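You operate a simulated robot arm through the tools that you are given. There is no shell and no other tool. Be economical: measure what you need, move in short steps, check, and stop when the job is done.

You run a simulated two-armed robot. Do the job below in one go: nothing can be reset, and whatever is moved stays where it is left.

Task
Put the lantern and its cell away on the shelf above.
Fine: shut the block's cover. Hold the lantern while you switch it off first and then lift the cell out; the cell stands beside it. Set down upright: cell, lantern.
Where things are to end (x, y in the base frame): cell within 60 mm of [1040, 10]; lantern within 60 mm of [1140, 10].
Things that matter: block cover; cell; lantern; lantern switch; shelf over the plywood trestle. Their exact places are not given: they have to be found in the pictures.

It is judged by the outcome, as a careful person would: the job done as asked, and still so three seconds after it is handed in. It fails if anything else is knocked over, pushed out of place, dropped, spilled or broken. Lids that push on must go on centred and level and be pressed home; caps that screw on are set level and turned clockwise until they are tight.

Robot
Two 7-joint arms with two-finger parallel grippers on one trunk, on a base that drives. Base frame: it is fixed to the floor where the robot stands at the start and does not move with it; the origin is under the middle of the robot, x ahead of it, y to its left, z up. Lengths are in mm, angles in rad, forces in N, time in s.
The left shoulder is at the start at [60, 143, 926], the right one opposite. With the tool pointing down near the work surface each hand reaches from about 320 to 740 mm from the robot's upright axis, wherever it stands, measured 20 degrees to its own side. Places, roughly: block cover [600, -100, 900]; cell [2250, 0, 1250]; lantern switch [1100, -300, 900]; shelf over the plywood trestle [1200, 0, 1100]. Payload 1.57 kg a hand.
The tool frame of a hand sits at the grasp point between the pads (the TCP): z along the fingers, y along the line on which they close. The tips reach 30 mm beyond it. The gripper opens to 110 mm. The fingers are 24 mm wide and 12 mm thick; the gripper's body (48 by 112 mm) begins 78 mm behind the TCP.
Orientation is that of the tool frame in the base frame, as a unit quaternion [w, x, y, z]. With the fingers straight down and closing along the base's y, the tool's x points along the base's -x, its y along +y and its z along -z.

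Tools
- The arms move only by the tool arm_command. It takes "left_plan", "right_plan" or both (then of equal length, played together; a hand with none holds still); each is a list of rows, each a list of 7 numbers: the turn, a rotation vector about the tool's x, y, z in rad, then the shift along the tool's x, y, z in mm, then the closure in counts, from 0 (fully open) to 255 (shut). In form: [[ax, ay, az, dx, dy, dz, jaw], ...]. A call has 1 to 10 rows; each row shifts and turns the commanded pose from where the row before left it, along the tool's axes as they then stand. A row lasts 0.2 s, in which the tool goes at most 50 mm and 0.15 rad; a call with a longer step from one row to the next is refused whole, and so is a gripper value outside its range. A pose out of reach is approached as far as the arm can. The call stops where the force on the tool passes 40 N (or 10 N more than at its start, if that is more) or the arm is blocked; 0.2 s more then pass. Each finger travels about 45 mm/s and halts on what it meets, pressing with about 20 N; the grip force reading is that of the motor and also rises with nothing between the fingers. The clock runs only during rows and for 0.2 s after the last one: add rows that do not move to give the fingers time. The reply holds the time, the measured pose of the TCP, the force on the tool along the base axes, the opening and the grip force, in the units named above and with some noise, with the torque about the TCP (base axes, N m) and any sound that the robot's microphone picked up, and new pictures: "pictures" is both (left out), scene, wrist or none (wrist: the cameras of the hands that moved).
- Cameras (640 x 400 px; columns grow to the right, rows downward): "scene" is now at [52.1, -19.8, 1547.8]; the picture's right is [-0.24, -0.97, 0.00], its down [-0.63, 0.15, -0.76] and it looks along [0.74, -0.18, -0.65] (base axes); focal length 252 px, centre (320, 200). "left" rides on the left gripper at [70, -16, -141] in its tool frame; the picture's right is [0.23, 0.97, 0.00], its down [-0.86, 0.20, -0.48] and it looks along [-0.47, 0.11, 0.88] (tool axes); focal length 222 px, centre (320, 200). "right" rides on the right gripper at [70, 16, -141] in its tool frame; the picture's right is [-0.23, 0.97, 0.00], its down [-0.86, -0.20, -0.48] and it looks along [-0.47, -0.11, 0.88] (tool axes); focal length 222 px, centre (320, 200).
- lift_body(by): slides the trunk up (or, below 0, down) by that many mm; the arms and the scene camera ride with it, the base frame stays. It gives what a move gives, with no picture.
- steer(legs): drives the robot by 1 to 6 legs, each [ahead, left, turn to the left] in mm, mm and rad, along the robot's own axes; the way and the turn of a leg run together, so that a leg with both is an arc; at most 1500 mm and 3.142 rad a leg. The arms and the cameras ride along, it lands a little off, and it stops where it bumps. It gives what a move gives, and a new picture of the scene camera.
- pan_tilt(pan, tilt): turns the head with the scene camera to pan (to the left, within 1.501 rad either way) and tilt (down, from -0.506 to 1.204), counted from straight ahead of the robot. It gives what a move gives, and a new picture of the scene camera.
- point_at(camera, pixels): for up to 12 pixels [column, row] of the newest picture of that camera ("zoom" is the newest enlarged one), the place [x, y, z] in the base frame of the surface seen there, good to about 3 mm. No time passes.
- zoom(camera, box): a new picture of the part [left, top, right, bottom] of that camera's present view, enlarged. No time passes.
- finish_job(): hands the job in; it is judged then, once.

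Work in short steps. Measure before you move; look again where a grasp or a placing could have gone wrong, and mend it. You have 80 turns and 260 pictures in all, those below and enlarged ones among them. Open the grippers and draw the arms clear of the work before you hand the job in, unless the task says otherwise; then end with one line.

The tools are called after ">>>" by a JSON object that holds its "name" and its "arguments". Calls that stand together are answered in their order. arm_command: Moves the arms, as the interface text tells. Its arguments: {"type":"object","properties":{"left_plan":{"type":"array"},"right_plan":{"type":"array"},"pictures":{"type":"string","enum":["both","scene","wrist","none"]}},"required":[]} The other tools are called the same way: lift_body (by) slides the trunk up or down; steer (legs) drives the base; pan_tilt (pan, tilt) turns the head that bears the scene camera; point_at (camera, pixels) gives the place of the surface under pixels of a picture; zoom (camera, box) takes an enlarged picture of a part of a camera's view; finish_job () hands the job in.

At the start:

```text
clock: 0.0
left_ee_pos: [382.3, 74.3, 1000.2]
left_tool_rot: [0.001, 0.0, 1.0, 0.0]
left_force: [-0.4, -0.5, -0.1]
left_moment: [0.01, 0.02, 0.0]
left_width: 109.9
left_grasp_force: 0.0
right_ee_pos: [461.2, -313.0, 999.7]
right_tool_rot: [0.0, 0.0, 1.0, 0.0]
right_force: [-0.3, -0.8, -0.2]
right_moment: [0.03, 0.02, -0.02]
right_width: 109.9
right_grasp_force: 0.1
trunk travel left (down, up): [-525.0, 65.0]
robot x, y, heading: [2.7, -0.1, -0.004]
head pan, tilt: [-0.243, 0.702]
```

scene: 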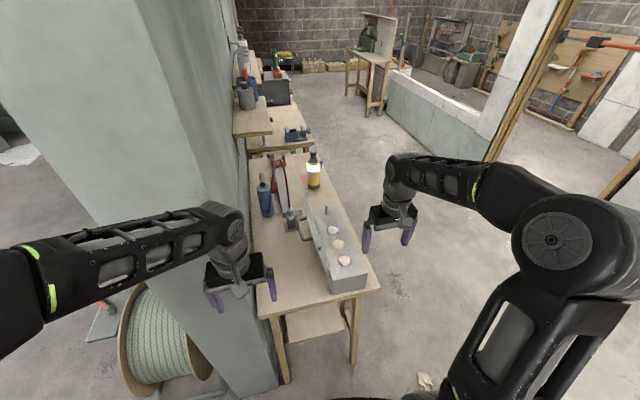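
right: 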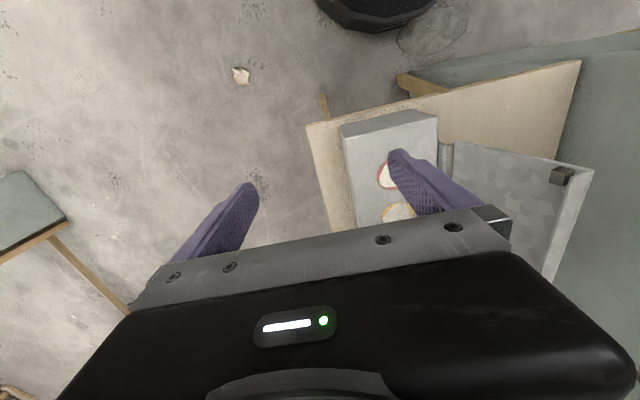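
left: 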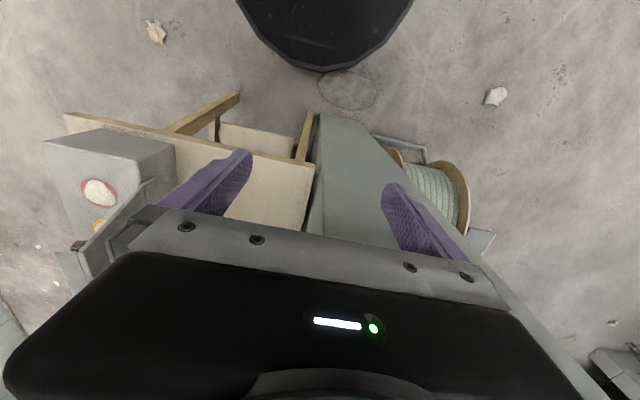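

The scene shows a bench with a grey block with three lights and an open cover, plus a bottle, lantern-like things and a shelf further on. I enlarge those areas.

>>> {"name": "zoom", "arguments": {"camera": "scene", "box": [220, 130, 400, 310]}}

>>> {"name": "zoom", "arguments": {"camera": "scene", "box": [220, 30, 340, 150]}}

>>> {"name": "point_at", "arguments": {"camera": "scene", "pixels": [[250, 130], [280, 145], [290, 220], [314, 160], [264, 180], [345, 260], [333, 228], [300, 230], [330, 280], [290, 130], [310, 210], [360, 275]]}}

```text
2.22 times, centred on (310, 220) of scene
```

zoom: 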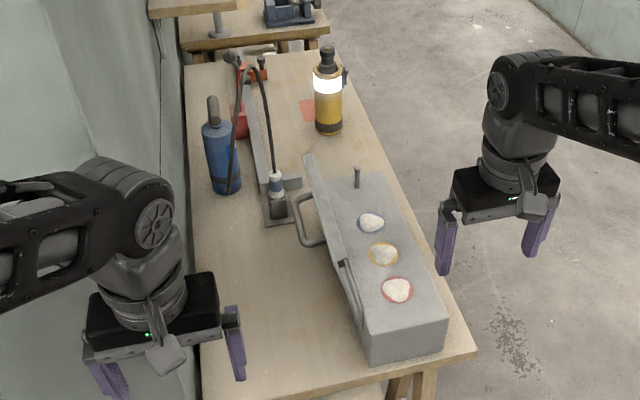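

```text
3.33 times, centred on (280, 90) of scene
```

zoom: 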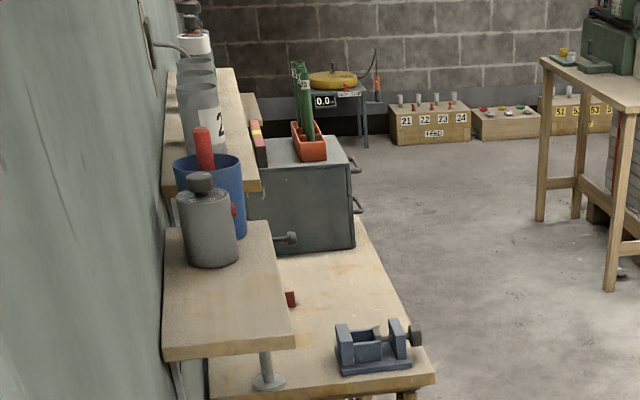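

```text
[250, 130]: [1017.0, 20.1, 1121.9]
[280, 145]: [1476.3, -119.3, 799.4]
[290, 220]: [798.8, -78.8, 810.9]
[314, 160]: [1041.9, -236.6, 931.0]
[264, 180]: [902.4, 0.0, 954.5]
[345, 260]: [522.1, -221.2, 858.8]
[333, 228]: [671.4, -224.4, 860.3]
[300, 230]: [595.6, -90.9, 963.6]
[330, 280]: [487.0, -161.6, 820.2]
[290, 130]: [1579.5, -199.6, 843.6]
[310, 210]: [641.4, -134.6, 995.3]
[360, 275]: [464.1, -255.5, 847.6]
```

The yellow glowing thing near [1040,-237] looks like the lantern, the shelf board is at z≈1121. I enlarge the block, the lantern and the shelf more.

>>> {"name": "zoom", "arguments": {"camera": "scene", "box": [290, 140, 340, 200]}}

>>> {"name": "zoom", "arguments": {"camera": "scene", "box": [280, 190, 380, 300]}}

>>> {"name": "zoom", "arguments": {"camera": "right", "box": [300, 60, 640, 280]}}

>>> {"name": "zoom", "arguments": {"camera": "left", "box": [0, 80, 260, 290]}}

```text
6.67 times, centred on (315, 170) of scene
```

zoom: 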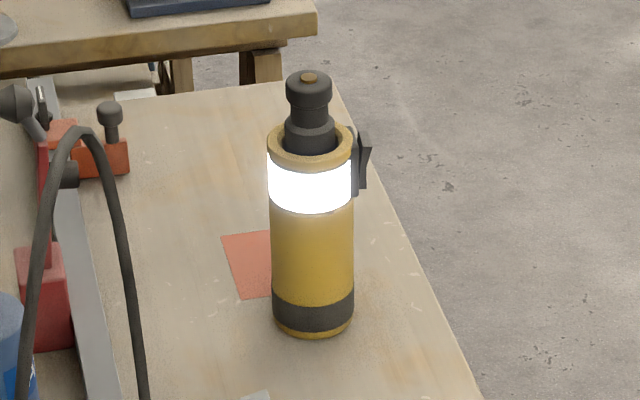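

```text
3.64 times, centred on (330, 245) of scene
```

zoom: 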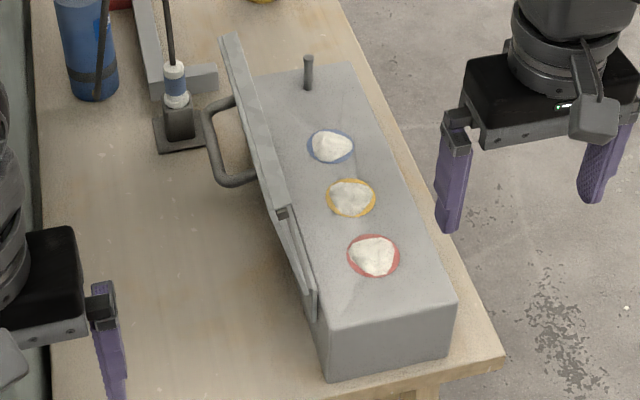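

```text
1.82 times, centred on (470, 170) of right
```

zoom: 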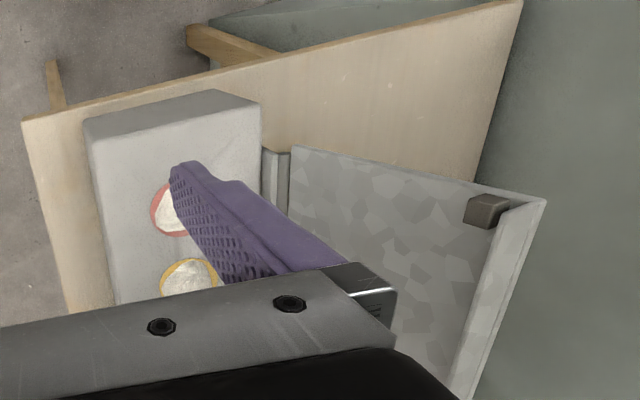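

```text
1.90 times, centred on (130, 185) of left
```

zoom: 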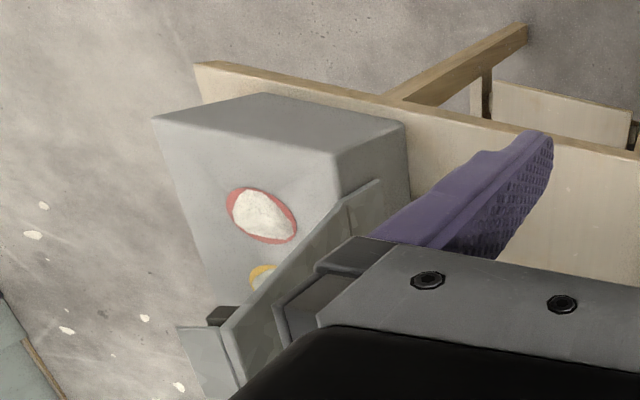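

Now I measure the cover, handle and block edges through an enlarged scene picture.

>>> {"name": "zoom", "arguments": {"camera": "scene", "box": [280, 190, 380, 300]}}

>>> {"name": "point_at", "arguments": {"camera": "zoom", "pixels": [[231, 42], [281, 203], [310, 310], [298, 290], [262, 150], [208, 130], [252, 178], [235, 98], [307, 62], [420, 300], [350, 75], [325, 345]]}}

>>> {"name": "point_at", "arguments": {"camera": "right", "pixels": [[455, 145], [588, 172], [561, 176], [500, 200], [448, 155], [440, 118], [340, 128], [556, 262]]}}

```text
3.64 times, centred on (330, 245) of scene
```

zoom: 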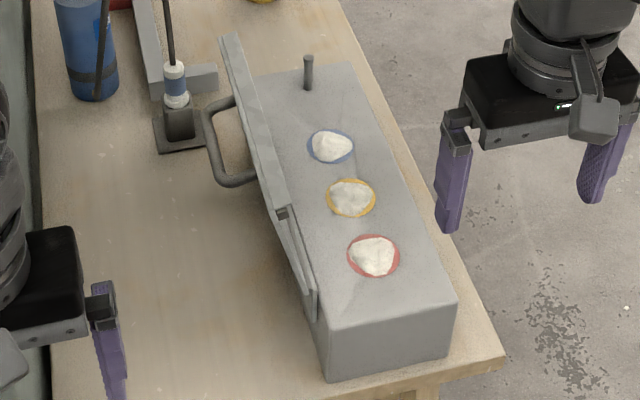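

```text
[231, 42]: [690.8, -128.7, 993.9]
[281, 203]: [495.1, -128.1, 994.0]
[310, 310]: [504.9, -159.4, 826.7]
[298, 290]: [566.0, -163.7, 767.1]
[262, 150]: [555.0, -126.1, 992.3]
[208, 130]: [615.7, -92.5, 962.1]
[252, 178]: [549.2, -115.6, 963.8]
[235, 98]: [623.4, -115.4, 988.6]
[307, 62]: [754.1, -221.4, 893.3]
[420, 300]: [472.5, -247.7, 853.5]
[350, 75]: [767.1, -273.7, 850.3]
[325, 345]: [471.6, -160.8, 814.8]
```

```text
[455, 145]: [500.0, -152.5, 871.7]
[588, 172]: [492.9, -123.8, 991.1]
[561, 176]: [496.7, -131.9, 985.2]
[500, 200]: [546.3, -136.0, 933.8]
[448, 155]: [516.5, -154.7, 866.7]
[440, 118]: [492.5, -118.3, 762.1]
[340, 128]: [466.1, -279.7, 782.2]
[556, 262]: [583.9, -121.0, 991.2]
```

Cover hinge line is near y −155, z 866, its free edge at y −127, z 994 and x 495–705; handle at x 550–640. I'll straddle the free edge at x≈527 with the right hand; first go above it.

>>> {"name": "arm_command", "arguments": {"right_plan": [[0, 0, 0, 0, 0, -45, 0], [0, 0, 0, 0, 0, -45, 0], [0, 0, 0, -16, 46, 0, 0], [0, 0, 0, -16, 46, 0, 0], [0, 0, 0, -17, 46, 0, 60], [0, 0, 0, -17, 47, 0, 100], [0, 0, 0, 0, 0, 0, 128], [0, 0, 0, 0, 0, 0, 128], [0, 0, 0, 0, 0, 0, 128]]}}

```text
clock: 2.0
left_ee_pos: [383.3, 73.7, 998.9]
left_tool_rot: [0.0, 0.0, 1.0, 0.0]
left_force: [-0.6, -0.9, 0.2]
left_moment: [0.0, 0.02, 0.02]
left_width: 109.8
left_grasp_force: 0.0
right_ee_pos: [526.8, -130.7, 1089.1]
right_tool_rot: [0.0, 0.0, 1.0, 0.0]
right_force: [-0.1, -0.4, 0.2]
right_moment: [0.01, -0.02, 0.01]
right_width: 54.8
right_grasp_force: 0.0
trunk travel left (down, up): [-525.0, 65.0]
robot x, y, heading: [-1.5, -0.6, -0.001]
head pan, tilt: [-0.243, 0.702]
```

scene: 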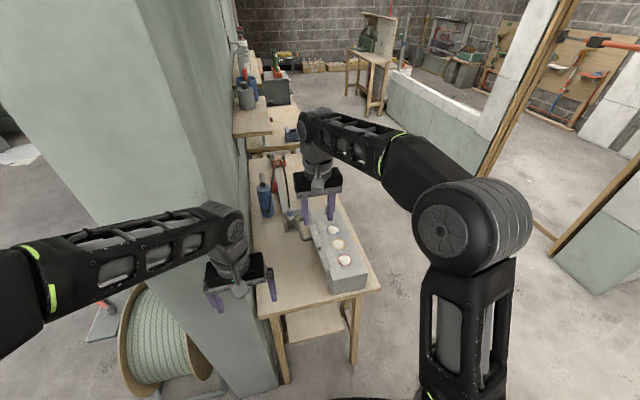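
right: 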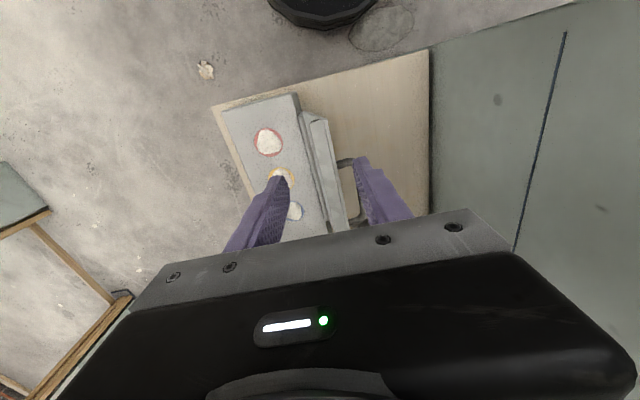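

The cover edge lies between the fingers, I descend 86 mm and narrow the gap to about 32 mm.

>>> {"name": "arm_command", "arguments": {"right_plan": [[0, 0, 0, 0, 1, 30, 128], [0, 0, 0, 0, 1, 30, 128], [0, 0, 0, 0, 0, 26, 128], [0, 0, 0, 0, 0, 0, 155], [0, 0, 0, 0, 0, 0, 181], [0, 0, 0, 0, 0, 0, 181]]}}

```text
clock: 3.4
left_ee_pos: [383.4, 74.0, 999.9]
left_tool_rot: [-0.001, 0.0, 1.0, 0.0]
left_force: [-0.1, 1.2, 0.4]
left_moment: [-0.03, 0.0, -0.02]
left_width: 110.1
left_grasp_force: 0.0
right_ee_pos: [526.5, -127.1, 1005.0]
right_tool_rot: [0.001, 0.0, 1.0, 0.0]
right_force: [-0.1, -0.2, 0.3]
right_moment: [-0.02, 0.0, -0.01]
right_width: 31.8
right_grasp_force: 0.1
trunk travel left (down, up): [-525.0, 65.0]
robot x, y, heading: [-1.0, 0.7, 0.002]
head pan, tilt: [-0.243, 0.702]
```

scene: 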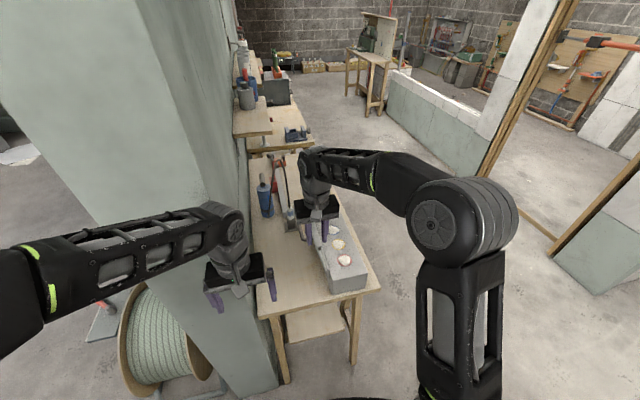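
right: 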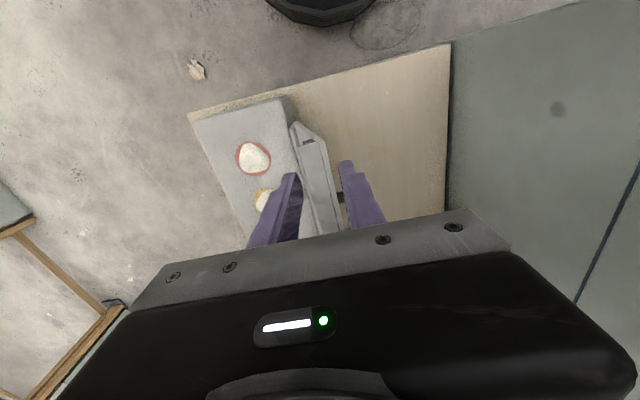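

The cover edge is between the fingers. I push it to vertical and begin following its arc.

>>> {"name": "arm_command", "arguments": {"right_plan": [[0, 0, 0, 0, -15, 0, 181], [0, 0, 0, 0, -15, 0, 181], [-0.12, 0, 0, 0, -16, 0, 181], [-0.12, 0, 0, 0, -16, 0, 181], [-0.12, 0, 0, 0, -16, 0, 181], [-0.12, 0, 0, 0, -16, 0, 181]]}}

```text
clock: 4.8
left_ee_pos: [383.2, 74.6, 999.4]
left_tool_rot: [0.001, 0.0, 1.0, 0.0]
left_force: [0.4, 0.6, 0.4]
left_moment: [0.02, -0.02, -0.04]
left_width: 109.8
left_grasp_force: 0.0
right_ee_pos: [526.6, -219.6, 992.8]
right_tool_rot: [0.001, -0.001, 0.971, 0.239]
right_force: [-0.1, -1.8, -0.6]
right_moment: [-0.02, 0.0, -0.02]
right_width: 32.7
right_grasp_force: 0.3
trunk travel left (down, up): [-525.0, 65.0]
robot x, y, heading: [1.6, 1.9, -0.0]
head pan, tilt: [-0.243, 0.702]
```

scene: 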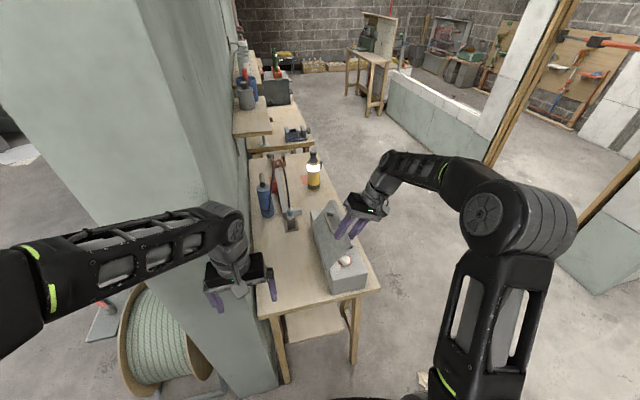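
right: 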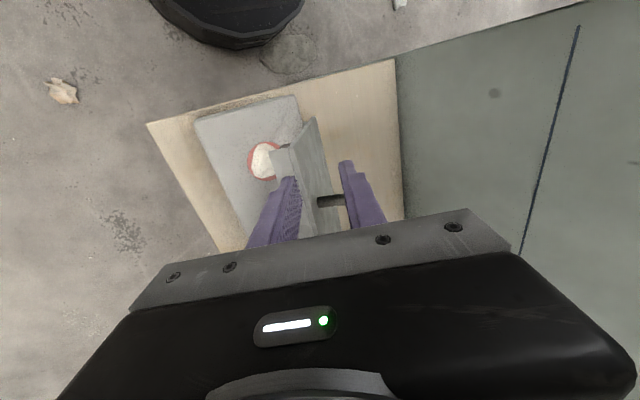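

Cover follows at ~27°, resting on the inner finger with low force. I continue the arc to about 70°.

>>> {"name": "arm_command", "arguments": {"right_plan": [[-0.12, 0, 0, 0, -16.5, 1.5, 181], [-0.12, 0, 0, 0, -16.5, 1.5, 181], [-0.12, 0, 0, 0, -16.5, 1.5, 181], [-0.12, 0, 0, 0, -16.5, 1.5, 181], [-0.12, 0, 0, 0, -16.5, 1, 181], [-0.12, 0, 0, 0, -16.5, 1, 181]]}}

```text
clock: 6.2
left_ee_pos: [384.3, 73.4, 998.7]
left_tool_rot: [-0.001, 0.0, 1.0, 0.0]
left_force: [0.7, 0.2, -0.1]
left_moment: [-0.01, 0.0, -0.03]
left_width: 110.1
left_grasp_force: 0.1
right_ee_pos: [528.6, -274.4, 934.8]
right_tool_rot: [0.001, 0.001, 0.857, 0.515]
right_force: [0.1, 0.2, -1.2]
right_moment: [0.0, -0.03, 0.04]
right_width: 32.7
right_grasp_force: 0.2
right hand out of reach, approached as far as the arm can: row 6
trunk travel left (down, up): [-525.0, 65.0]
robot x, y, heading: [2.0, 1.2, 0.002]
head pan, tilt: [-0.243, 0.702]
```

scene: 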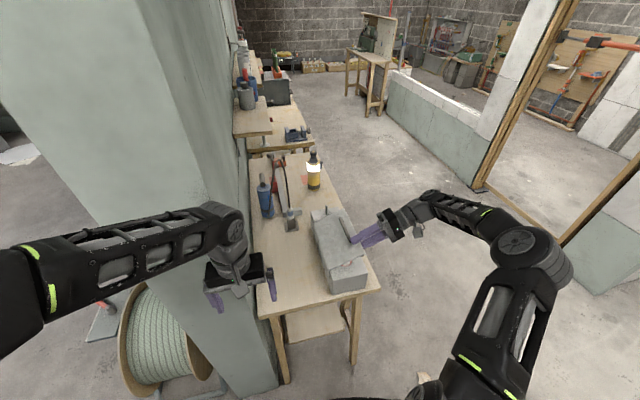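
right: 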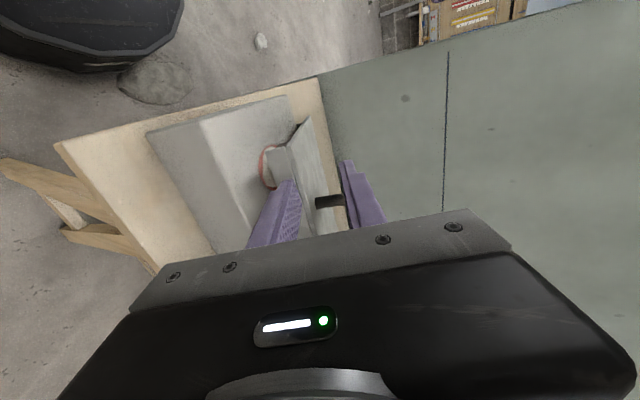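

At 62° the tool turn hits reach; the rest I do by lowering straight down ~26 mm, so the inner finger stays clear of the block top.

>>> {"name": "arm_command", "arguments": {"right_plan": [[0, 0, 0, 0, -7, 3.8, 181], [0, 0, 0, 0, -7, 3.8, 181], [0, 0, 0, 0, -7, 3.8, 181], [0, 0, 0, 0, -4, 2, 181], [0, 0, 0, 0, 0, 0, 181]]}}

>>> {"name": "zoom", "arguments": {"camera": "scene", "box": [290, 180, 410, 300]}}

```text
clock: 7.4
left_ee_pos: [382.8, 73.5, 999.8]
left_tool_rot: [0.0, 0.001, 1.0, 0.0]
left_force: [0.1, 0.2, -0.2]
left_moment: [-0.04, 0.0, 0.05]
left_width: 110.0
left_grasp_force: 0.0
right_ee_pos: [528.5, -273.0, 905.8]
right_tool_rot: [0.0, -0.001, 0.857, 0.515]
right_force: [-0.4, 0.5, -1.6]
right_moment: [0.01, 0.01, 0.02]
right_width: 33.2
right_grasp_force: 0.8
trunk travel left (down, up): [-525.0, 65.0]
robot x, y, heading: [2.2, -3.7, 0.0]
head pan, tilt: [-0.243, 0.702]
```

scene: 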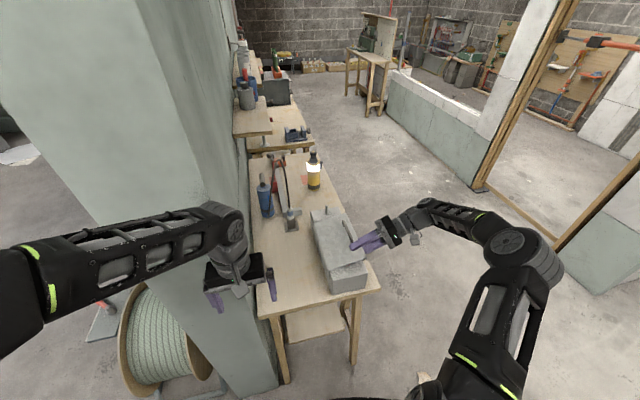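
right: 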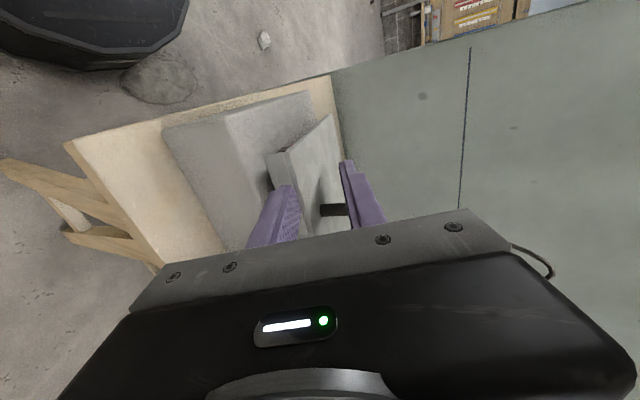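

```text
3.33 times, centred on (350, 240) of scene
```

zoom: 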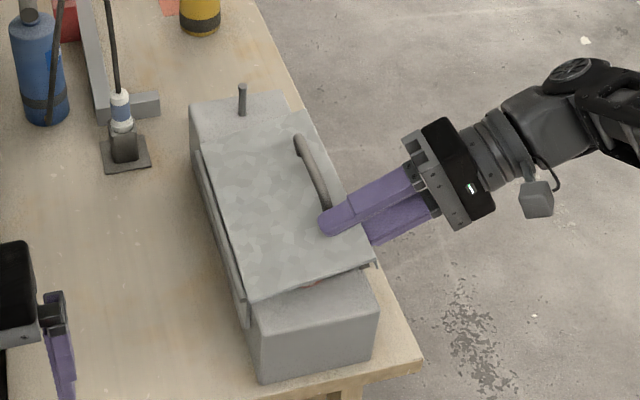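

The lid now rests on the inner finger tip a few degrees up. I slide the hand out toward −y so that it settles with a small drop.

>>> {"name": "arm_command", "arguments": {"right_plan": [[0, 0, 0, 0, -4.7, -8.8, 181], [0, 0, 0, 0, -4.7, -8.8, 181], [0, 0, 0, 0, -4.7, -8.8, 181], [0, 0, 0, 0, -4.7, -8.8, 181], [0, 0, 0, 0, -9.4, -17.6, 181], [0, 0, 0, 0, -9.4, -17.6, 181], [0, 0, 0, 0, -9.4, -17.6, 181]]}}

>>> {"name": "zoom", "arguments": {"camera": "scene", "box": [290, 180, 410, 300]}}

```text
clock: 9.0
left_ee_pos: [383.9, 73.6, 999.4]
left_tool_rot: [0.0, 0.0, 1.0, 0.0]
left_force: [0.2, 0.0, 0.1]
left_moment: [0.01, 0.03, 0.02]
left_width: 110.1
left_grasp_force: 0.1
right_ee_pos: [527.0, -283.5, 906.6]
right_tool_rot: [0.0, 0.0, 0.858, 0.513]
right_force: [0.2, -1.0, -0.3]
right_moment: [-0.03, -0.04, -0.01]
right_width: 32.9
right_grasp_force: 0.9
right hand out of reach, approached as far as the arm can: row 2, 3, 4, 5, 6, 7
trunk travel left (down, up): [-525.0, 65.0]
robot x, y, heading: [1.0, -0.9, 0.001]
head pan, tilt: [-0.243, 0.702]
```

scene: 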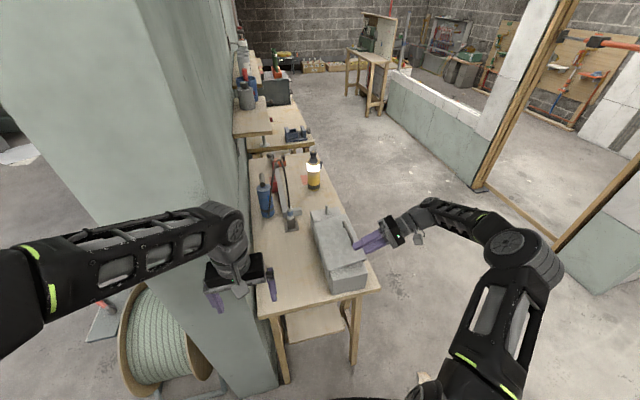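
right: 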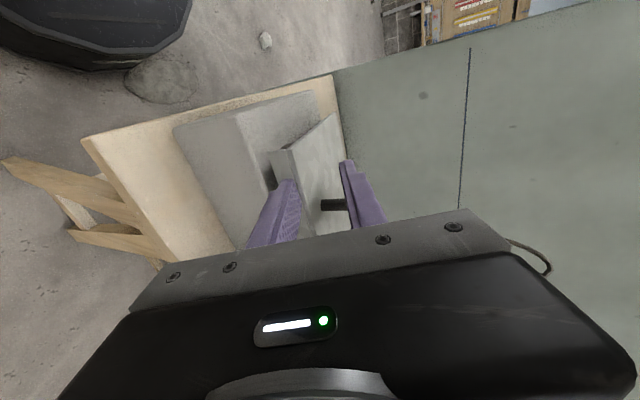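

```text
3.33 times, centred on (350, 240) of scene
```

zoom: 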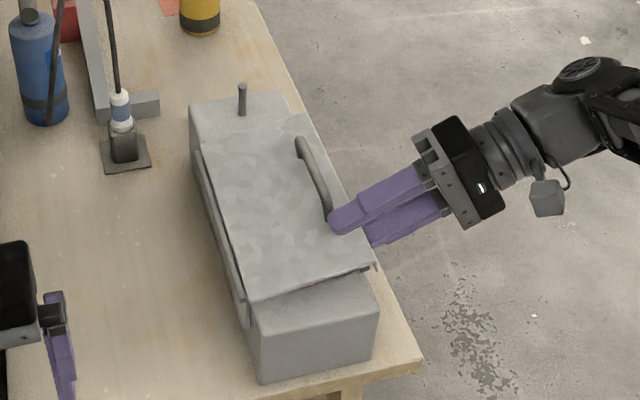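

The wrist is out of reach that way; I use the base instead, sidling right 60 mm so the finger slides out.

>>> {"name": "steer", "arguments": {"legs": [[0, -60, 0]]}}

>>> {"name": "zoom", "arguments": {"camera": "scene", "box": [270, 160, 410, 300]}}

```text
clock: 10.0
left_ee_pos: [383.7, 15.9, 1000.8]
left_tool_rot: [0.0, 0.0, 1.0, 0.001]
left_force: [-0.2, -1.0, 0.4]
left_moment: [0.02, 0.01, 0.01]
left_width: 109.9
left_grasp_force: 0.0
right_ee_pos: [528.2, -341.5, 905.3]
right_tool_rot: [0.0, 0.0, 0.857, 0.515]
right_force: [-0.3, 0.2, 0.3]
right_moment: [0.05, 0.03, -0.01]
right_width: 32.0
right_grasp_force: 0.1
trunk travel left (down, up): [-525.0, 65.0]
robot x, y, heading: [0.3, -54.2, 0.001]
head pan, tilt: [-0.243, 0.702]
```

scene: 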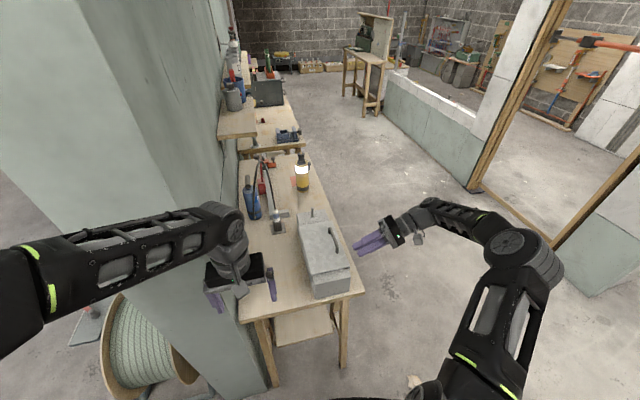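

```text
2.86 times, centred on (340, 230) of scene
```

zoom: 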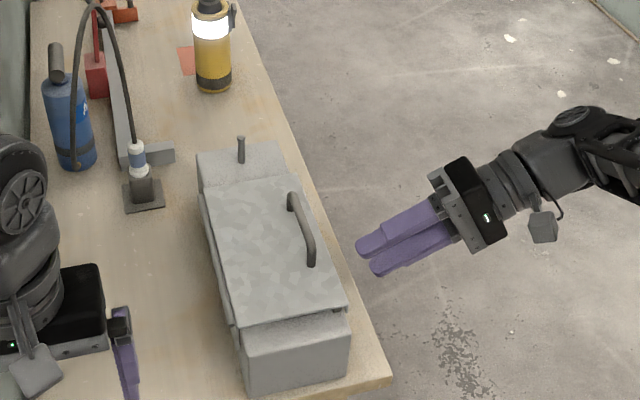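

The lid appears down. I measure it for level.

>>> {"name": "point_at", "arguments": {"camera": "zoom", "pixels": [[240, 320], [335, 295], [225, 210], [285, 180], [290, 300], [260, 190], [285, 335], [220, 170], [322, 322], [310, 265]]}}

>>> {"name": "zoom", "arguments": {"camera": "right", "box": [140, 60, 440, 260]}}

```text
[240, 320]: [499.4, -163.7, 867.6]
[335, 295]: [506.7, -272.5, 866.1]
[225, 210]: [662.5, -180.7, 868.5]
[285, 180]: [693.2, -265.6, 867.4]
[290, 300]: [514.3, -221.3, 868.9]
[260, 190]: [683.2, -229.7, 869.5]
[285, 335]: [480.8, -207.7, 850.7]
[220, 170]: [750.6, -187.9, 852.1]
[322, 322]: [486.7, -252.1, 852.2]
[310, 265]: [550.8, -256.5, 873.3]
```

```text
2.00 times, centred on (290, 160) of right
```

zoom: 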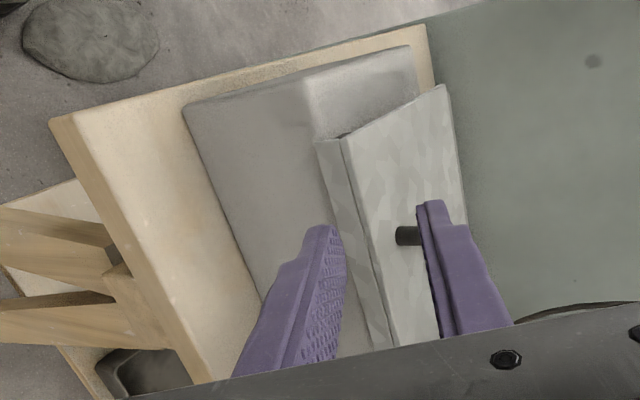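

Lid is level (z ≈ 867–869 everywhere, block top 851). I raise the right hand and turn it back to straight down, closing it, to then press the lid lightly.

>>> {"name": "arm_command", "arguments": {"right_plan": [[0, 0, 0, 0, 35, -19, 181], [0, 0, 0, 0, 35, -19, 181], [0.135, 0, 0, 0, 20, -10, 220], [0.135, 0, 0, 0, 0, 0, 255], [0.135, 0, 0, 0, 0, 0, 255], [0.135, 0, 0, 0, 0, 0, 255], [0.135, 0, 0, 0, 0, 0, 255], [0.135, 0, 0, 0, 0, 0, 255], [0.135, 0, 0, 0, 0, 0, 255], [0.135, 0, 0, 0, 0, 0, 255]], "pictures": "scene"}}

```text
clock: 12.2
left_ee_pos: [384.0, 15.9, 999.2]
left_tool_rot: [-0.001, 0.0, 1.0, 0.0]
left_force: [0.1, 0.1, 0.0]
left_moment: [-0.01, 0.03, -0.01]
left_width: 110.0
left_grasp_force: 0.1
right_ee_pos: [528.1, -340.0, 949.2]
right_tool_rot: [0.001, 0.0, 1.0, -0.001]
right_force: [0.1, 0.2, -0.5]
right_moment: [-0.04, -0.01, -0.01]
right_width: 0.0
right_grasp_force: 20.4
right hand out of reach, approached as far as the arm can: row 1, 2
trunk travel left (down, up): [-525.0, 65.0]
robot x, y, heading: [-3.1, -55.8, -0.001]
head pan, tilt: [-0.243, 0.702]
```

scene: 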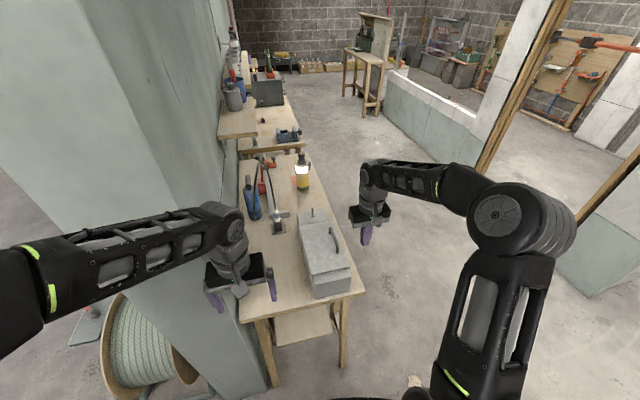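

Hand is straight down and closed; I move above the lid's free edge at [520,−255] and press down in small steps.

>>> {"name": "arm_command", "arguments": {"right_plan": [[0, 0, 0, 4, 42, 0, 255], [0, 0, 0, 4, 43, 0, 255], [0, 0, 0, 0, 0, 20, 255], [0, 0, 0, 0, 0, 20, 255], [0, 0, 0, 0, 0, 6, 255], [0, 0, 0, 0, 0, 4, 255], [0, 0, 0, 0, 0, 3, 255], [0, 0, 0, 0, 0, 3, 255]], "pictures": "none"}}

```text
clock: 14.0
left_ee_pos: [381.5, 17.1, 1000.9]
left_tool_rot: [0.001, 0.0, 1.0, 0.0]
left_force: [0.1, 0.0, -0.4]
left_moment: [0.0, -0.01, 0.03]
left_width: 110.2
left_grasp_force: 0.1
right_ee_pos: [523.1, -253.9, 897.3]
right_tool_rot: [0.005, 0.001, 1.0, 0.001]
right_force: [1.5, -0.8, 37.6]
right_moment: [0.01, 0.41, 0.24]
right_width: 0.0
right_grasp_force: 19.7
trunk travel left (down, up): [-525.0, 65.0]
robot x, y, heading: [-2.2, -58.8, 0.0]
head pan, tilt: [-0.243, 0.702]
```

Cover is firmly seated (37 N at the closed height). I lift the hand clear and measure the floor route, bench edge, lantern and shelf.

>>> {"name": "arm_command", "arguments": {"right_plan": [[0, 0, 0, 0, 0, -40, 255], [0, 0, 0, 0, 0, -45, 200], [0, 0, 0, 15, -45, 0, 100], [0, 0, 0, 15, -45, 0, 0], [0, 0, 0, 20, -20, 0, 0], [0, 0, 0, 0, 0, 0, 0]], "pictures": "scene"}}

>>> {"name": "point_at", "arguments": {"camera": "scene", "pixels": [[364, 290], [308, 150], [420, 170], [380, 110], [465, 190], [350, 90], [218, 135], [256, 133], [290, 100], [303, 180], [240, 323], [580, 300]]}}

```text
clock: 15.4
left_ee_pos: [383.0, 16.1, 1000.0]
left_tool_rot: [0.0, 0.001, 1.0, 0.0]
left_force: [0.2, -0.5, -0.5]
left_moment: [-0.03, -0.01, -0.04]
left_width: 110.0
left_grasp_force: 0.0
right_ee_pos: [469.9, -366.6, 977.4]
right_tool_rot: [0.0, -0.001, 1.0, 0.001]
right_force: [-0.2, 0.4, 0.2]
right_moment: [0.01, 0.0, 0.0]
right_width: 100.2
right_grasp_force: 0.1
trunk travel left (down, up): [-525.0, 65.0]
robot x, y, heading: [-1.1, -55.3, -0.004]
head pan, tilt: [-0.243, 0.702]
```

scene: 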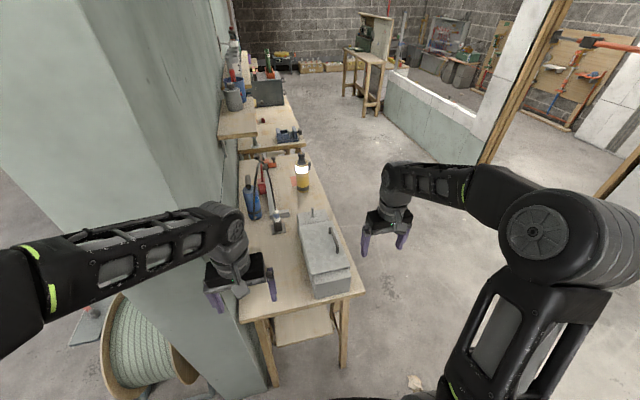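

```text
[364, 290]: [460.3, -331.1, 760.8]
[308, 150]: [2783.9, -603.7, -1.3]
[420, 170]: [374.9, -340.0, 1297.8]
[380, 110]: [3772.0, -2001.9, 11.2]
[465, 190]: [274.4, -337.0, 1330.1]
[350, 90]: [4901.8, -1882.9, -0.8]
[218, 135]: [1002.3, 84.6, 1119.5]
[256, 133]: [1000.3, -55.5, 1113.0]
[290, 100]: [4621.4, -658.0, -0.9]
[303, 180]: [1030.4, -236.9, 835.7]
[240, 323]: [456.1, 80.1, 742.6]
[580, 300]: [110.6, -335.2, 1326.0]
```

Bench edge is y≈−331, shelf front edge y≈−55. Look right for clearance before driving.

>>> {"name": "pan_tilt", "arguments": {"pan": -0.9, "tilt": 0.6}}

>>> {"name": "point_at", "arguments": {"camera": "scene", "pixels": [[200, 150], [320, 120], [150, 250], [80, 130], [250, 200], [450, 150], [350, 180]]}}

```text
clock: 16.4
left_ee_pos: [383.0, 16.0, 999.8]
left_tool_rot: [0.0, 0.0, 1.0, 0.0]
left_force: [0.2, 0.5, 0.1]
left_moment: [0.0, -0.02, 0.01]
left_width: 110.0
left_grasp_force: 0.1
right_ee_pos: [469.6, -368.2, 975.6]
right_tool_rot: [0.001, 0.0, 1.0, 0.0]
right_force: [-0.4, -0.4, 0.6]
right_moment: [0.01, -0.01, 0.01]
right_width: 109.6
right_grasp_force: 0.1
trunk travel left (down, up): [-525.0, 65.0]
robot x, y, heading: [1.5, -57.0, 0.002]
head pan, tilt: [-0.901, 0.6]
```

scene: 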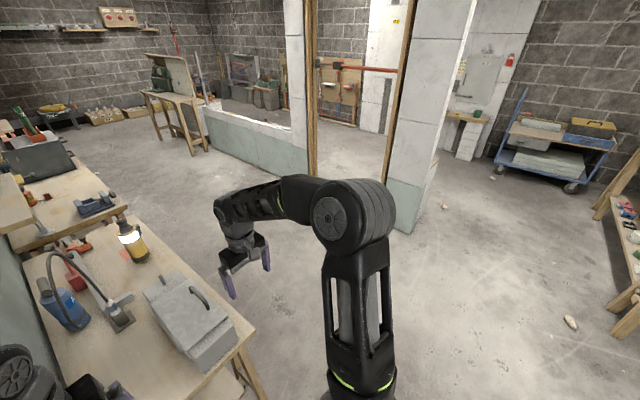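

```text
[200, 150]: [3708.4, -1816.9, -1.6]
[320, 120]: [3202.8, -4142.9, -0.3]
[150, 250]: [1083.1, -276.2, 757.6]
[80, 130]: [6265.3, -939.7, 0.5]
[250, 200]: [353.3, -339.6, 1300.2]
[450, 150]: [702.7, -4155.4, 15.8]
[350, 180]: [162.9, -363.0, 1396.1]
```

Floor to the right is clear. I drive right, ahead, turn left to face the bench at the lantern, standing off at y≈−1000.

>>> {"name": "steer", "arguments": {"legs": [[0, -940, 0], [1080, 0, 0], [0, 0, 1.571]]}}

>>> {"name": "pan_tilt", "arguments": {"pan": 0, "tilt": 0.5}}

>>> {"name": "zoom", "arguments": {"camera": "scene", "box": [200, 90, 440, 240]}}

```text
clock: 30.0
left_ee_pos: [956.3, -613.9, 1001.2]
left_tool_rot: [0.0, -0.703, 0.711, -0.001]
left_force: [-0.4, -0.1, 0.2]
left_moment: [-0.02, -0.01, -0.01]
left_width: 110.0
left_grasp_force: 0.0
right_ee_pos: [1341.4, -531.3, 976.1]
right_tool_rot: [-0.001, -0.704, 0.711, 0.001]
right_force: [-0.5, -0.5, 0.0]
right_moment: [0.04, 0.02, 0.02]
right_width: 110.2
right_grasp_force: 0.2
trunk travel left (down, up): [-525.0, 65.0]
robot x, y, heading: [1027.5, -995.3, 1.565]
head pan, tilt: [-0.901, 0.6]
```

scene: 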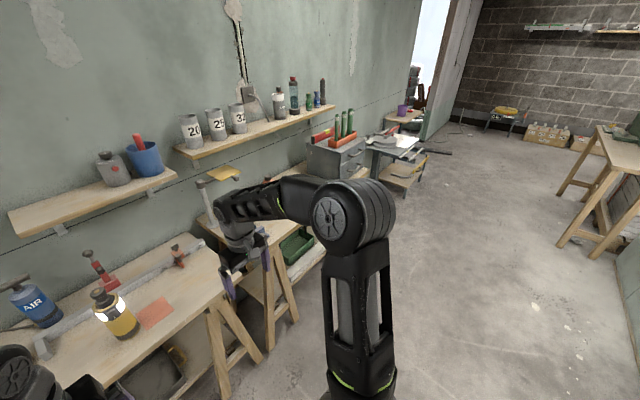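

```text
clock: 31.2
left_ee_pos: [957.1, -615.4, 998.9]
left_tool_rot: [0.0, -0.704, 0.71, 0.0]
left_force: [0.0, 0.2, 0.3]
left_moment: [-0.05, 0.0, -0.01]
left_width: 110.2
left_grasp_force: 0.0
right_ee_pos: [1341.7, -531.6, 974.7]
right_tool_rot: [-0.001, -0.703, 0.711, 0.001]
right_force: [-0.8, -0.3, 0.3]
right_moment: [0.03, 0.0, 0.02]
right_width: 110.1
right_grasp_force: 0.1
trunk travel left (down, up): [-525.0, 65.0]
robot x, y, heading: [1029.1, -1000.7, 1.561]
head pan, tilt: [0.0, 0.499]
```

scene: 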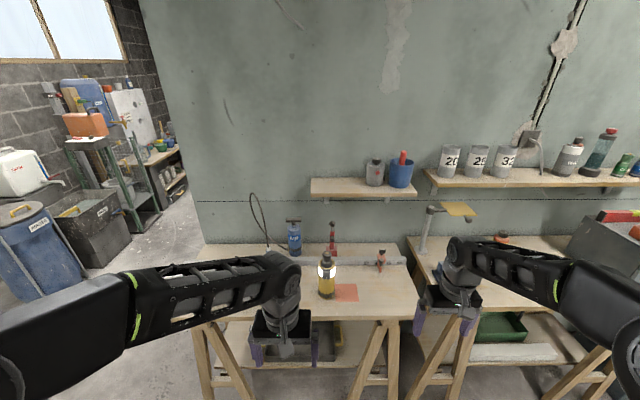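

```text
2.67 times, centred on (320, 165) of scene
```

zoom: 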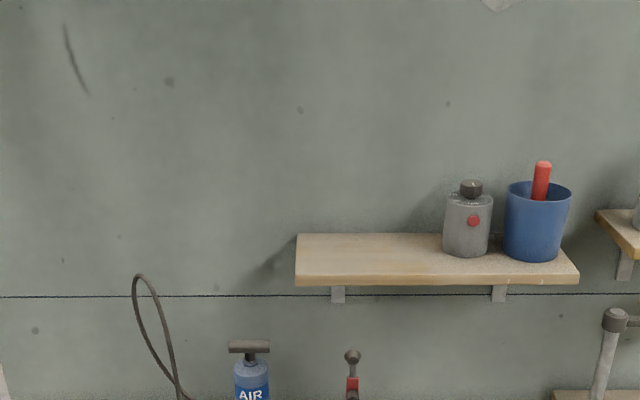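

Facing the bench now. I measure the shelf, its things and the lantern, with a close-up of the lantern.

>>> {"name": "point_at", "arguments": {"camera": "zoom", "pixels": [[298, 272], [300, 240], [574, 272], [446, 250], [466, 220], [535, 240], [370, 255], [471, 188], [350, 358], [420, 190]]}}

>>> {"name": "zoom", "arguments": {"camera": "scene", "box": [280, 200, 400, 310]}}

>>> {"name": "point_at", "arguments": {"camera": "zoom", "pixels": [[247, 277], [247, 213], [250, 400], [250, 450], [282, 300]]}}

```text
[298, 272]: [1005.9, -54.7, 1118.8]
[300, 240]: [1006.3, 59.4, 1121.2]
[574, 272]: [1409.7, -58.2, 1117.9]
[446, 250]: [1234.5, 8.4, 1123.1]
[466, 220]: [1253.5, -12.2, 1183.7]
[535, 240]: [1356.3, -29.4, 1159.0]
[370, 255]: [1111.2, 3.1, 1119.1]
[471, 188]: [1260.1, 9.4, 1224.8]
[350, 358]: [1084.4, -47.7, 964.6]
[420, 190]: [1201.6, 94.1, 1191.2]
```

```text
3.64 times, centred on (340, 255) of scene
```

zoom: 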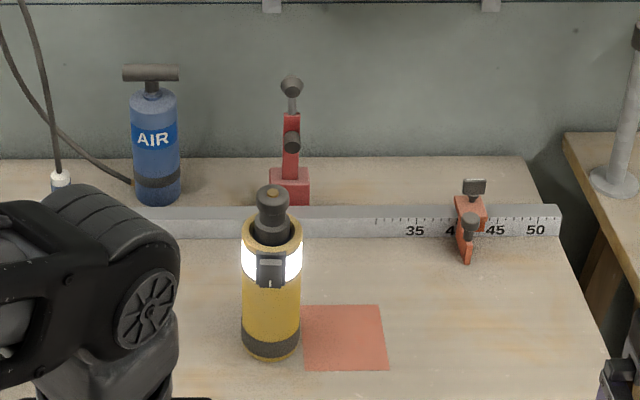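

```text
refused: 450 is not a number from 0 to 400
```

The switch faces us on the lit band. I get an enlarged view and measurements of the lantern.

>>> {"name": "zoom", "arguments": {"camera": "scene", "box": [310, 245, 350, 305]}}

>>> {"name": "point_at", "arguments": {"camera": "scene", "pixels": [[327, 252], [327, 257], [327, 262], [327, 270], [327, 276], [327, 285], [327, 298], [320, 285], [333, 285], [340, 305]]}}

```text
6.67 times, centred on (330, 275) of scene
```

zoom: 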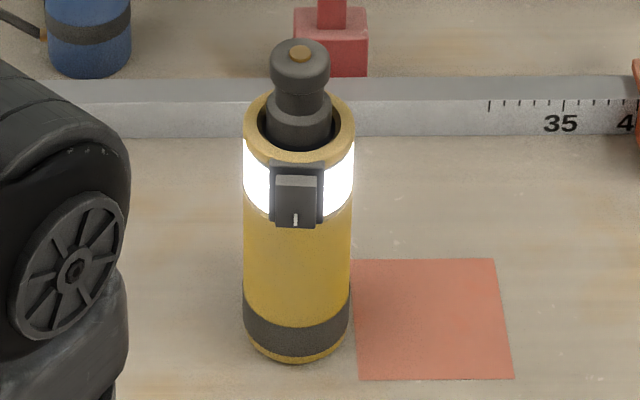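

```text
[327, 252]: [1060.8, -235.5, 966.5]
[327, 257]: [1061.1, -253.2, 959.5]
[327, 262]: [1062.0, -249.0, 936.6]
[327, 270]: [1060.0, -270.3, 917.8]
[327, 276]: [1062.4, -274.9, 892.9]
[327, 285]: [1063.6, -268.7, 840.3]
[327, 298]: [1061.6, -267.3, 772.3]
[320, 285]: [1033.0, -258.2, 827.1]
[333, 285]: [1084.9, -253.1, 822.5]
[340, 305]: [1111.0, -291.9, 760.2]
```

Lantern: axis ≈[1060,−242], base z 760, body top ≈925, knob top 967; switch faces −y at z≈890–920. At this stand-off I turn the left hand to point ahead-right and slightly down, and the right hand to point ahead.

>>> {"name": "arm_command", "arguments": {"left_plan": [[0, 0, 0.15, 0, 0, 0, 0], [0, 0, 0.15, 0, 0, 0, 0], [0, 0, 0.15, 0, 0, 0, 0], [0, 0, 0.15, 0, 0, 0, 0], [0, 0, 0.15, 0, 0, 0, 0], [0, -0.15, 0, 0, 0, 0, 0], [0, -0.15, 0, 0, 0, 0, 0], [0, -0.15, 0, 0, 0, 0, 0], [0, -0.15, 0, 0, 0, 0, 0], [0, -0.15, 0, 0, 0, 0, 0]], "right_plan": [[0, -0.15, 0, 0, 0, 0, 0], [0, -0.15, 0, 0, 0, 0, 0], [0, -0.15, 0, 0, 0, 0, 0], [0, -0.15, 0, 0, 0, 0, 0], [0, -0.15, 0, 0, 0, 0, 0], [0, -0.15, 0, 0, 0, 0, 100], [0, -0.15, 0, 0, 0, 0, 200], [0, -0.15, 0, 0, 0, 0, 255], [0, -0.07, 0, 0, 0, -20, 255], [0, 0, 0, 0, 0, -40, 255]], "pictures": "none"}}

>>> {"name": "arm_command", "arguments": {"left_plan": [[0, -0.15, 0, 0, 0, 0, 0], [0, -0.15, 0, 0, 0, 0, 0], [0, -0.15, 0, 0, 0, 0, 0], [0, -0.07, 0, 0, 0, 0, 0]], "pictures": "both"}}

```text
clock: 33.4
left_ee_pos: [958.4, -589.8, 1012.9]
left_tool_rot: [0.337, -0.368, 0.855, 0.144]
left_force: [0.0, -0.6, 0.3]
left_moment: [0.01, -0.01, 0.0]
left_width: 110.2
left_grasp_force: 0.1
left hand out of reach, approached as far as the arm can: row 10
right_ee_pos: [1393.5, -515.4, 995.9]
right_tool_rot: [0.421, -0.567, 0.572, 0.418]
right_force: [-0.1, -0.2, -0.3]
right_moment: [0.0, -0.01, -0.02]
right_width: 7.9
right_grasp_force: 0.3
right hand out of reach, approached as far as the arm can: row 6, 7, 8, 9, 10
trunk travel left (down, up): [-525.0, 65.0]
robot x, y, heading: [1026.2, -999.7, 1.561]
head pan, tilt: [0.0, 0.499]
```

```text
clock: 34.4
left_ee_pos: [954.1, -518.5, 1034.5]
left_tool_rot: [0.546, -0.316, 0.74, 0.232]
left_force: [-0.3, -0.2, 0.1]
left_moment: [0.01, -0.03, -0.01]
left_width: 109.9
left_grasp_force: 0.0
left hand out of reach, approached as far as the arm can: row 1, 2, 3, 4
right_ee_pos: [1394.2, -516.5, 995.7]
right_tool_rot: [0.42, -0.567, 0.573, 0.417]
right_force: [0.6, -0.2, 0.3]
right_moment: [-0.02, -0.03, 0.02]
right_width: 0.0
right_grasp_force: 20.1
trunk travel left (down, up): [-525.0, 65.0]
robot x, y, heading: [1028.0, -1001.1, 1.559]
head pan, tilt: [0.0, 0.499]
```

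scene: 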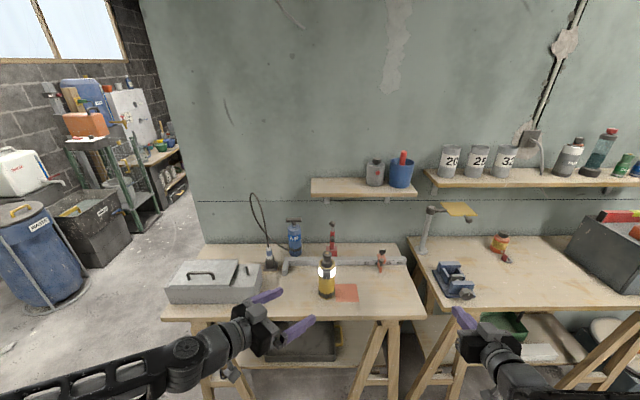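
left: 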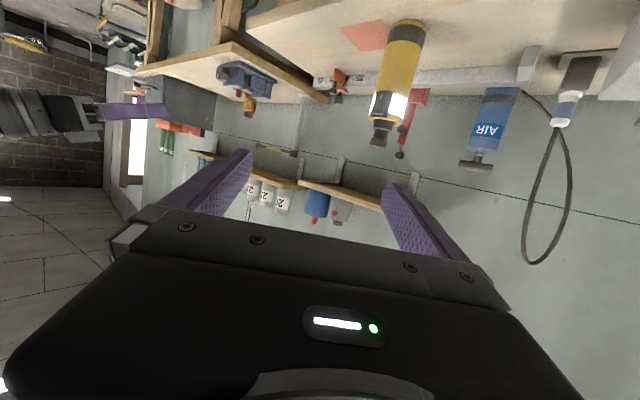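

Both orientations are reached. I check the obstacles on the neighbour bench before closing in.

>>> {"name": "point_at", "arguments": {"camera": "scene", "pixels": [[424, 240], [430, 210], [462, 210], [452, 275], [412, 300], [426, 316], [332, 230], [381, 258], [294, 222], [268, 262], [400, 318]]}}

>>> {"name": "arm_command", "arguments": {"right_plan": [[0, 0, 0, 0, 40, 0, 255], [0, 0, 0, 0, 40, 0, 255], [0, 0, 0, 0, 40, 0, 255]], "pictures": "none"}}

```text
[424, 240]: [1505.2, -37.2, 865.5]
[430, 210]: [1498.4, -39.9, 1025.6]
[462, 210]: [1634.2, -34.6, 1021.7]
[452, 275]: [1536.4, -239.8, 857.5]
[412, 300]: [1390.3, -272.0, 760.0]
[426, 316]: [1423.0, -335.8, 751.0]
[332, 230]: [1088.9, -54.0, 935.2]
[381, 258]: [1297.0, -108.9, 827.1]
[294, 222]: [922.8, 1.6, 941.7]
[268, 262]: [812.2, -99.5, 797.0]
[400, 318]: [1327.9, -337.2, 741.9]
```

```text
clock: 35.2
left_ee_pos: [954.4, -518.3, 1034.8]
left_tool_rot: [0.545, -0.318, 0.741, 0.233]
left_force: [0.0, 0.8, 0.0]
left_moment: [-0.04, -0.01, -0.02]
left_width: 110.0
left_grasp_force: 0.1
right_ee_pos: [1298.5, -463.0, 993.5]
right_tool_rot: [0.422, -0.567, 0.572, 0.417]
right_force: [-0.2, -0.8, -0.4]
right_moment: [-0.01, 0.0, 0.0]
right_width: 0.0
right_grasp_force: 20.2
right hand out of reach, approached as far as the arm can: row 1, 2, 3
trunk travel left (down, up): [-525.0, 65.0]
robot x, y, heading: [1027.1, -1002.7, 1.563]
head pan, tilt: [0.0, 0.499]
```

Horizontal hands need ≥ ~500 mm ahead of the axis, so I drive to about [1088,−800], keeping the hands high.

>>> {"name": "steer", "arguments": {"legs": [[200, -60, 0]]}}

>>> {"name": "pan_tilt", "arguments": {"pan": 0.1, "tilt": 0.75}}

>>> {"name": "zoom", "arguments": {"camera": "scene", "box": [230, 90, 390, 240]}}

>>> {"name": "zoom", "arguments": {"camera": "left", "box": [140, 0, 640, 300]}}

```text
clock: 36.9
left_ee_pos: [1020.5, -316.8, 1033.6]
left_tool_rot: [0.545, -0.314, 0.742, 0.23]
left_force: [0.1, 0.0, -0.1]
left_moment: [0.0, -0.02, -0.02]
left_width: 109.9
left_grasp_force: 0.1
right_ee_pos: [1365.5, -264.4, 993.2]
right_tool_rot: [0.421, -0.565, 0.575, 0.416]
right_force: [0.6, 0.3, 0.4]
right_moment: [0.02, 0.0, -0.02]
right_width: 0.0
right_grasp_force: 20.1
trunk travel left (down, up): [-525.0, 65.0]
robot x, y, heading: [1088.2, -798.5, 1.554]
head pan, tilt: [0.0, 0.499]
```

scene: 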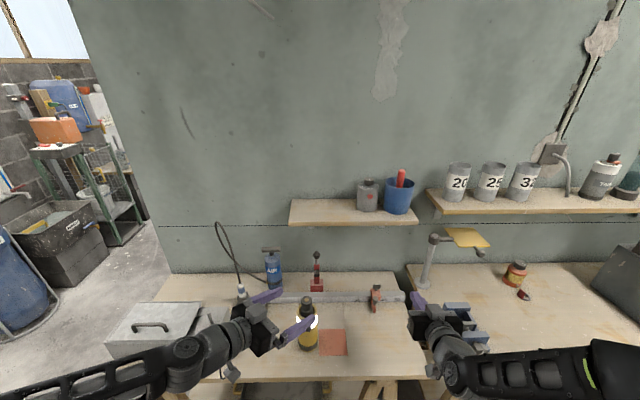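

```text
clock: 37.6
left_ee_pos: [1019.6, -317.6, 1034.7]
left_tool_rot: [0.546, -0.315, 0.741, 0.232]
left_force: [0.4, -0.4, 0.3]
left_moment: [0.0, -0.02, -0.01]
left_width: 110.1
left_grasp_force: 0.1
right_ee_pos: [1365.3, -265.9, 993.0]
right_tool_rot: [0.421, -0.565, 0.574, 0.416]
right_force: [-0.1, 1.3, 0.0]
right_moment: [0.03, -0.03, -0.03]
right_width: 0.0
right_grasp_force: 19.9
trunk travel left (down, up): [-525.0, 65.0]
robot x, y, heading: [1088.2, -799.5, 1.555]
head pan, tilt: [0.099, 0.75]
```

scene: 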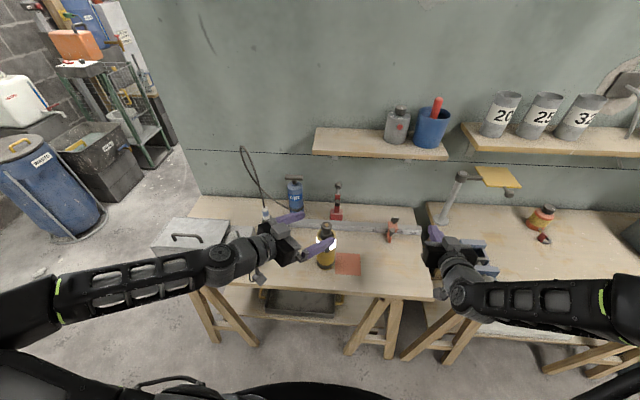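

```text
2.67 times, centred on (310, 165) of scene
```

zoom: 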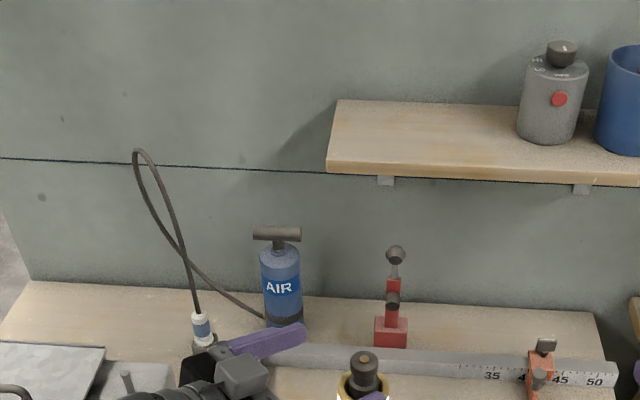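

```text
1.28 times, centred on (390, 150) of left
```

zoom: 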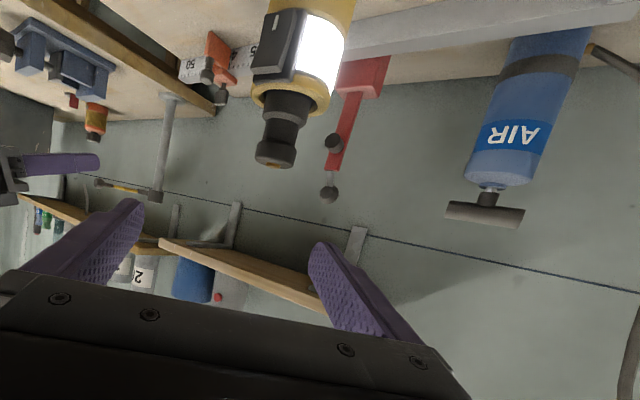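

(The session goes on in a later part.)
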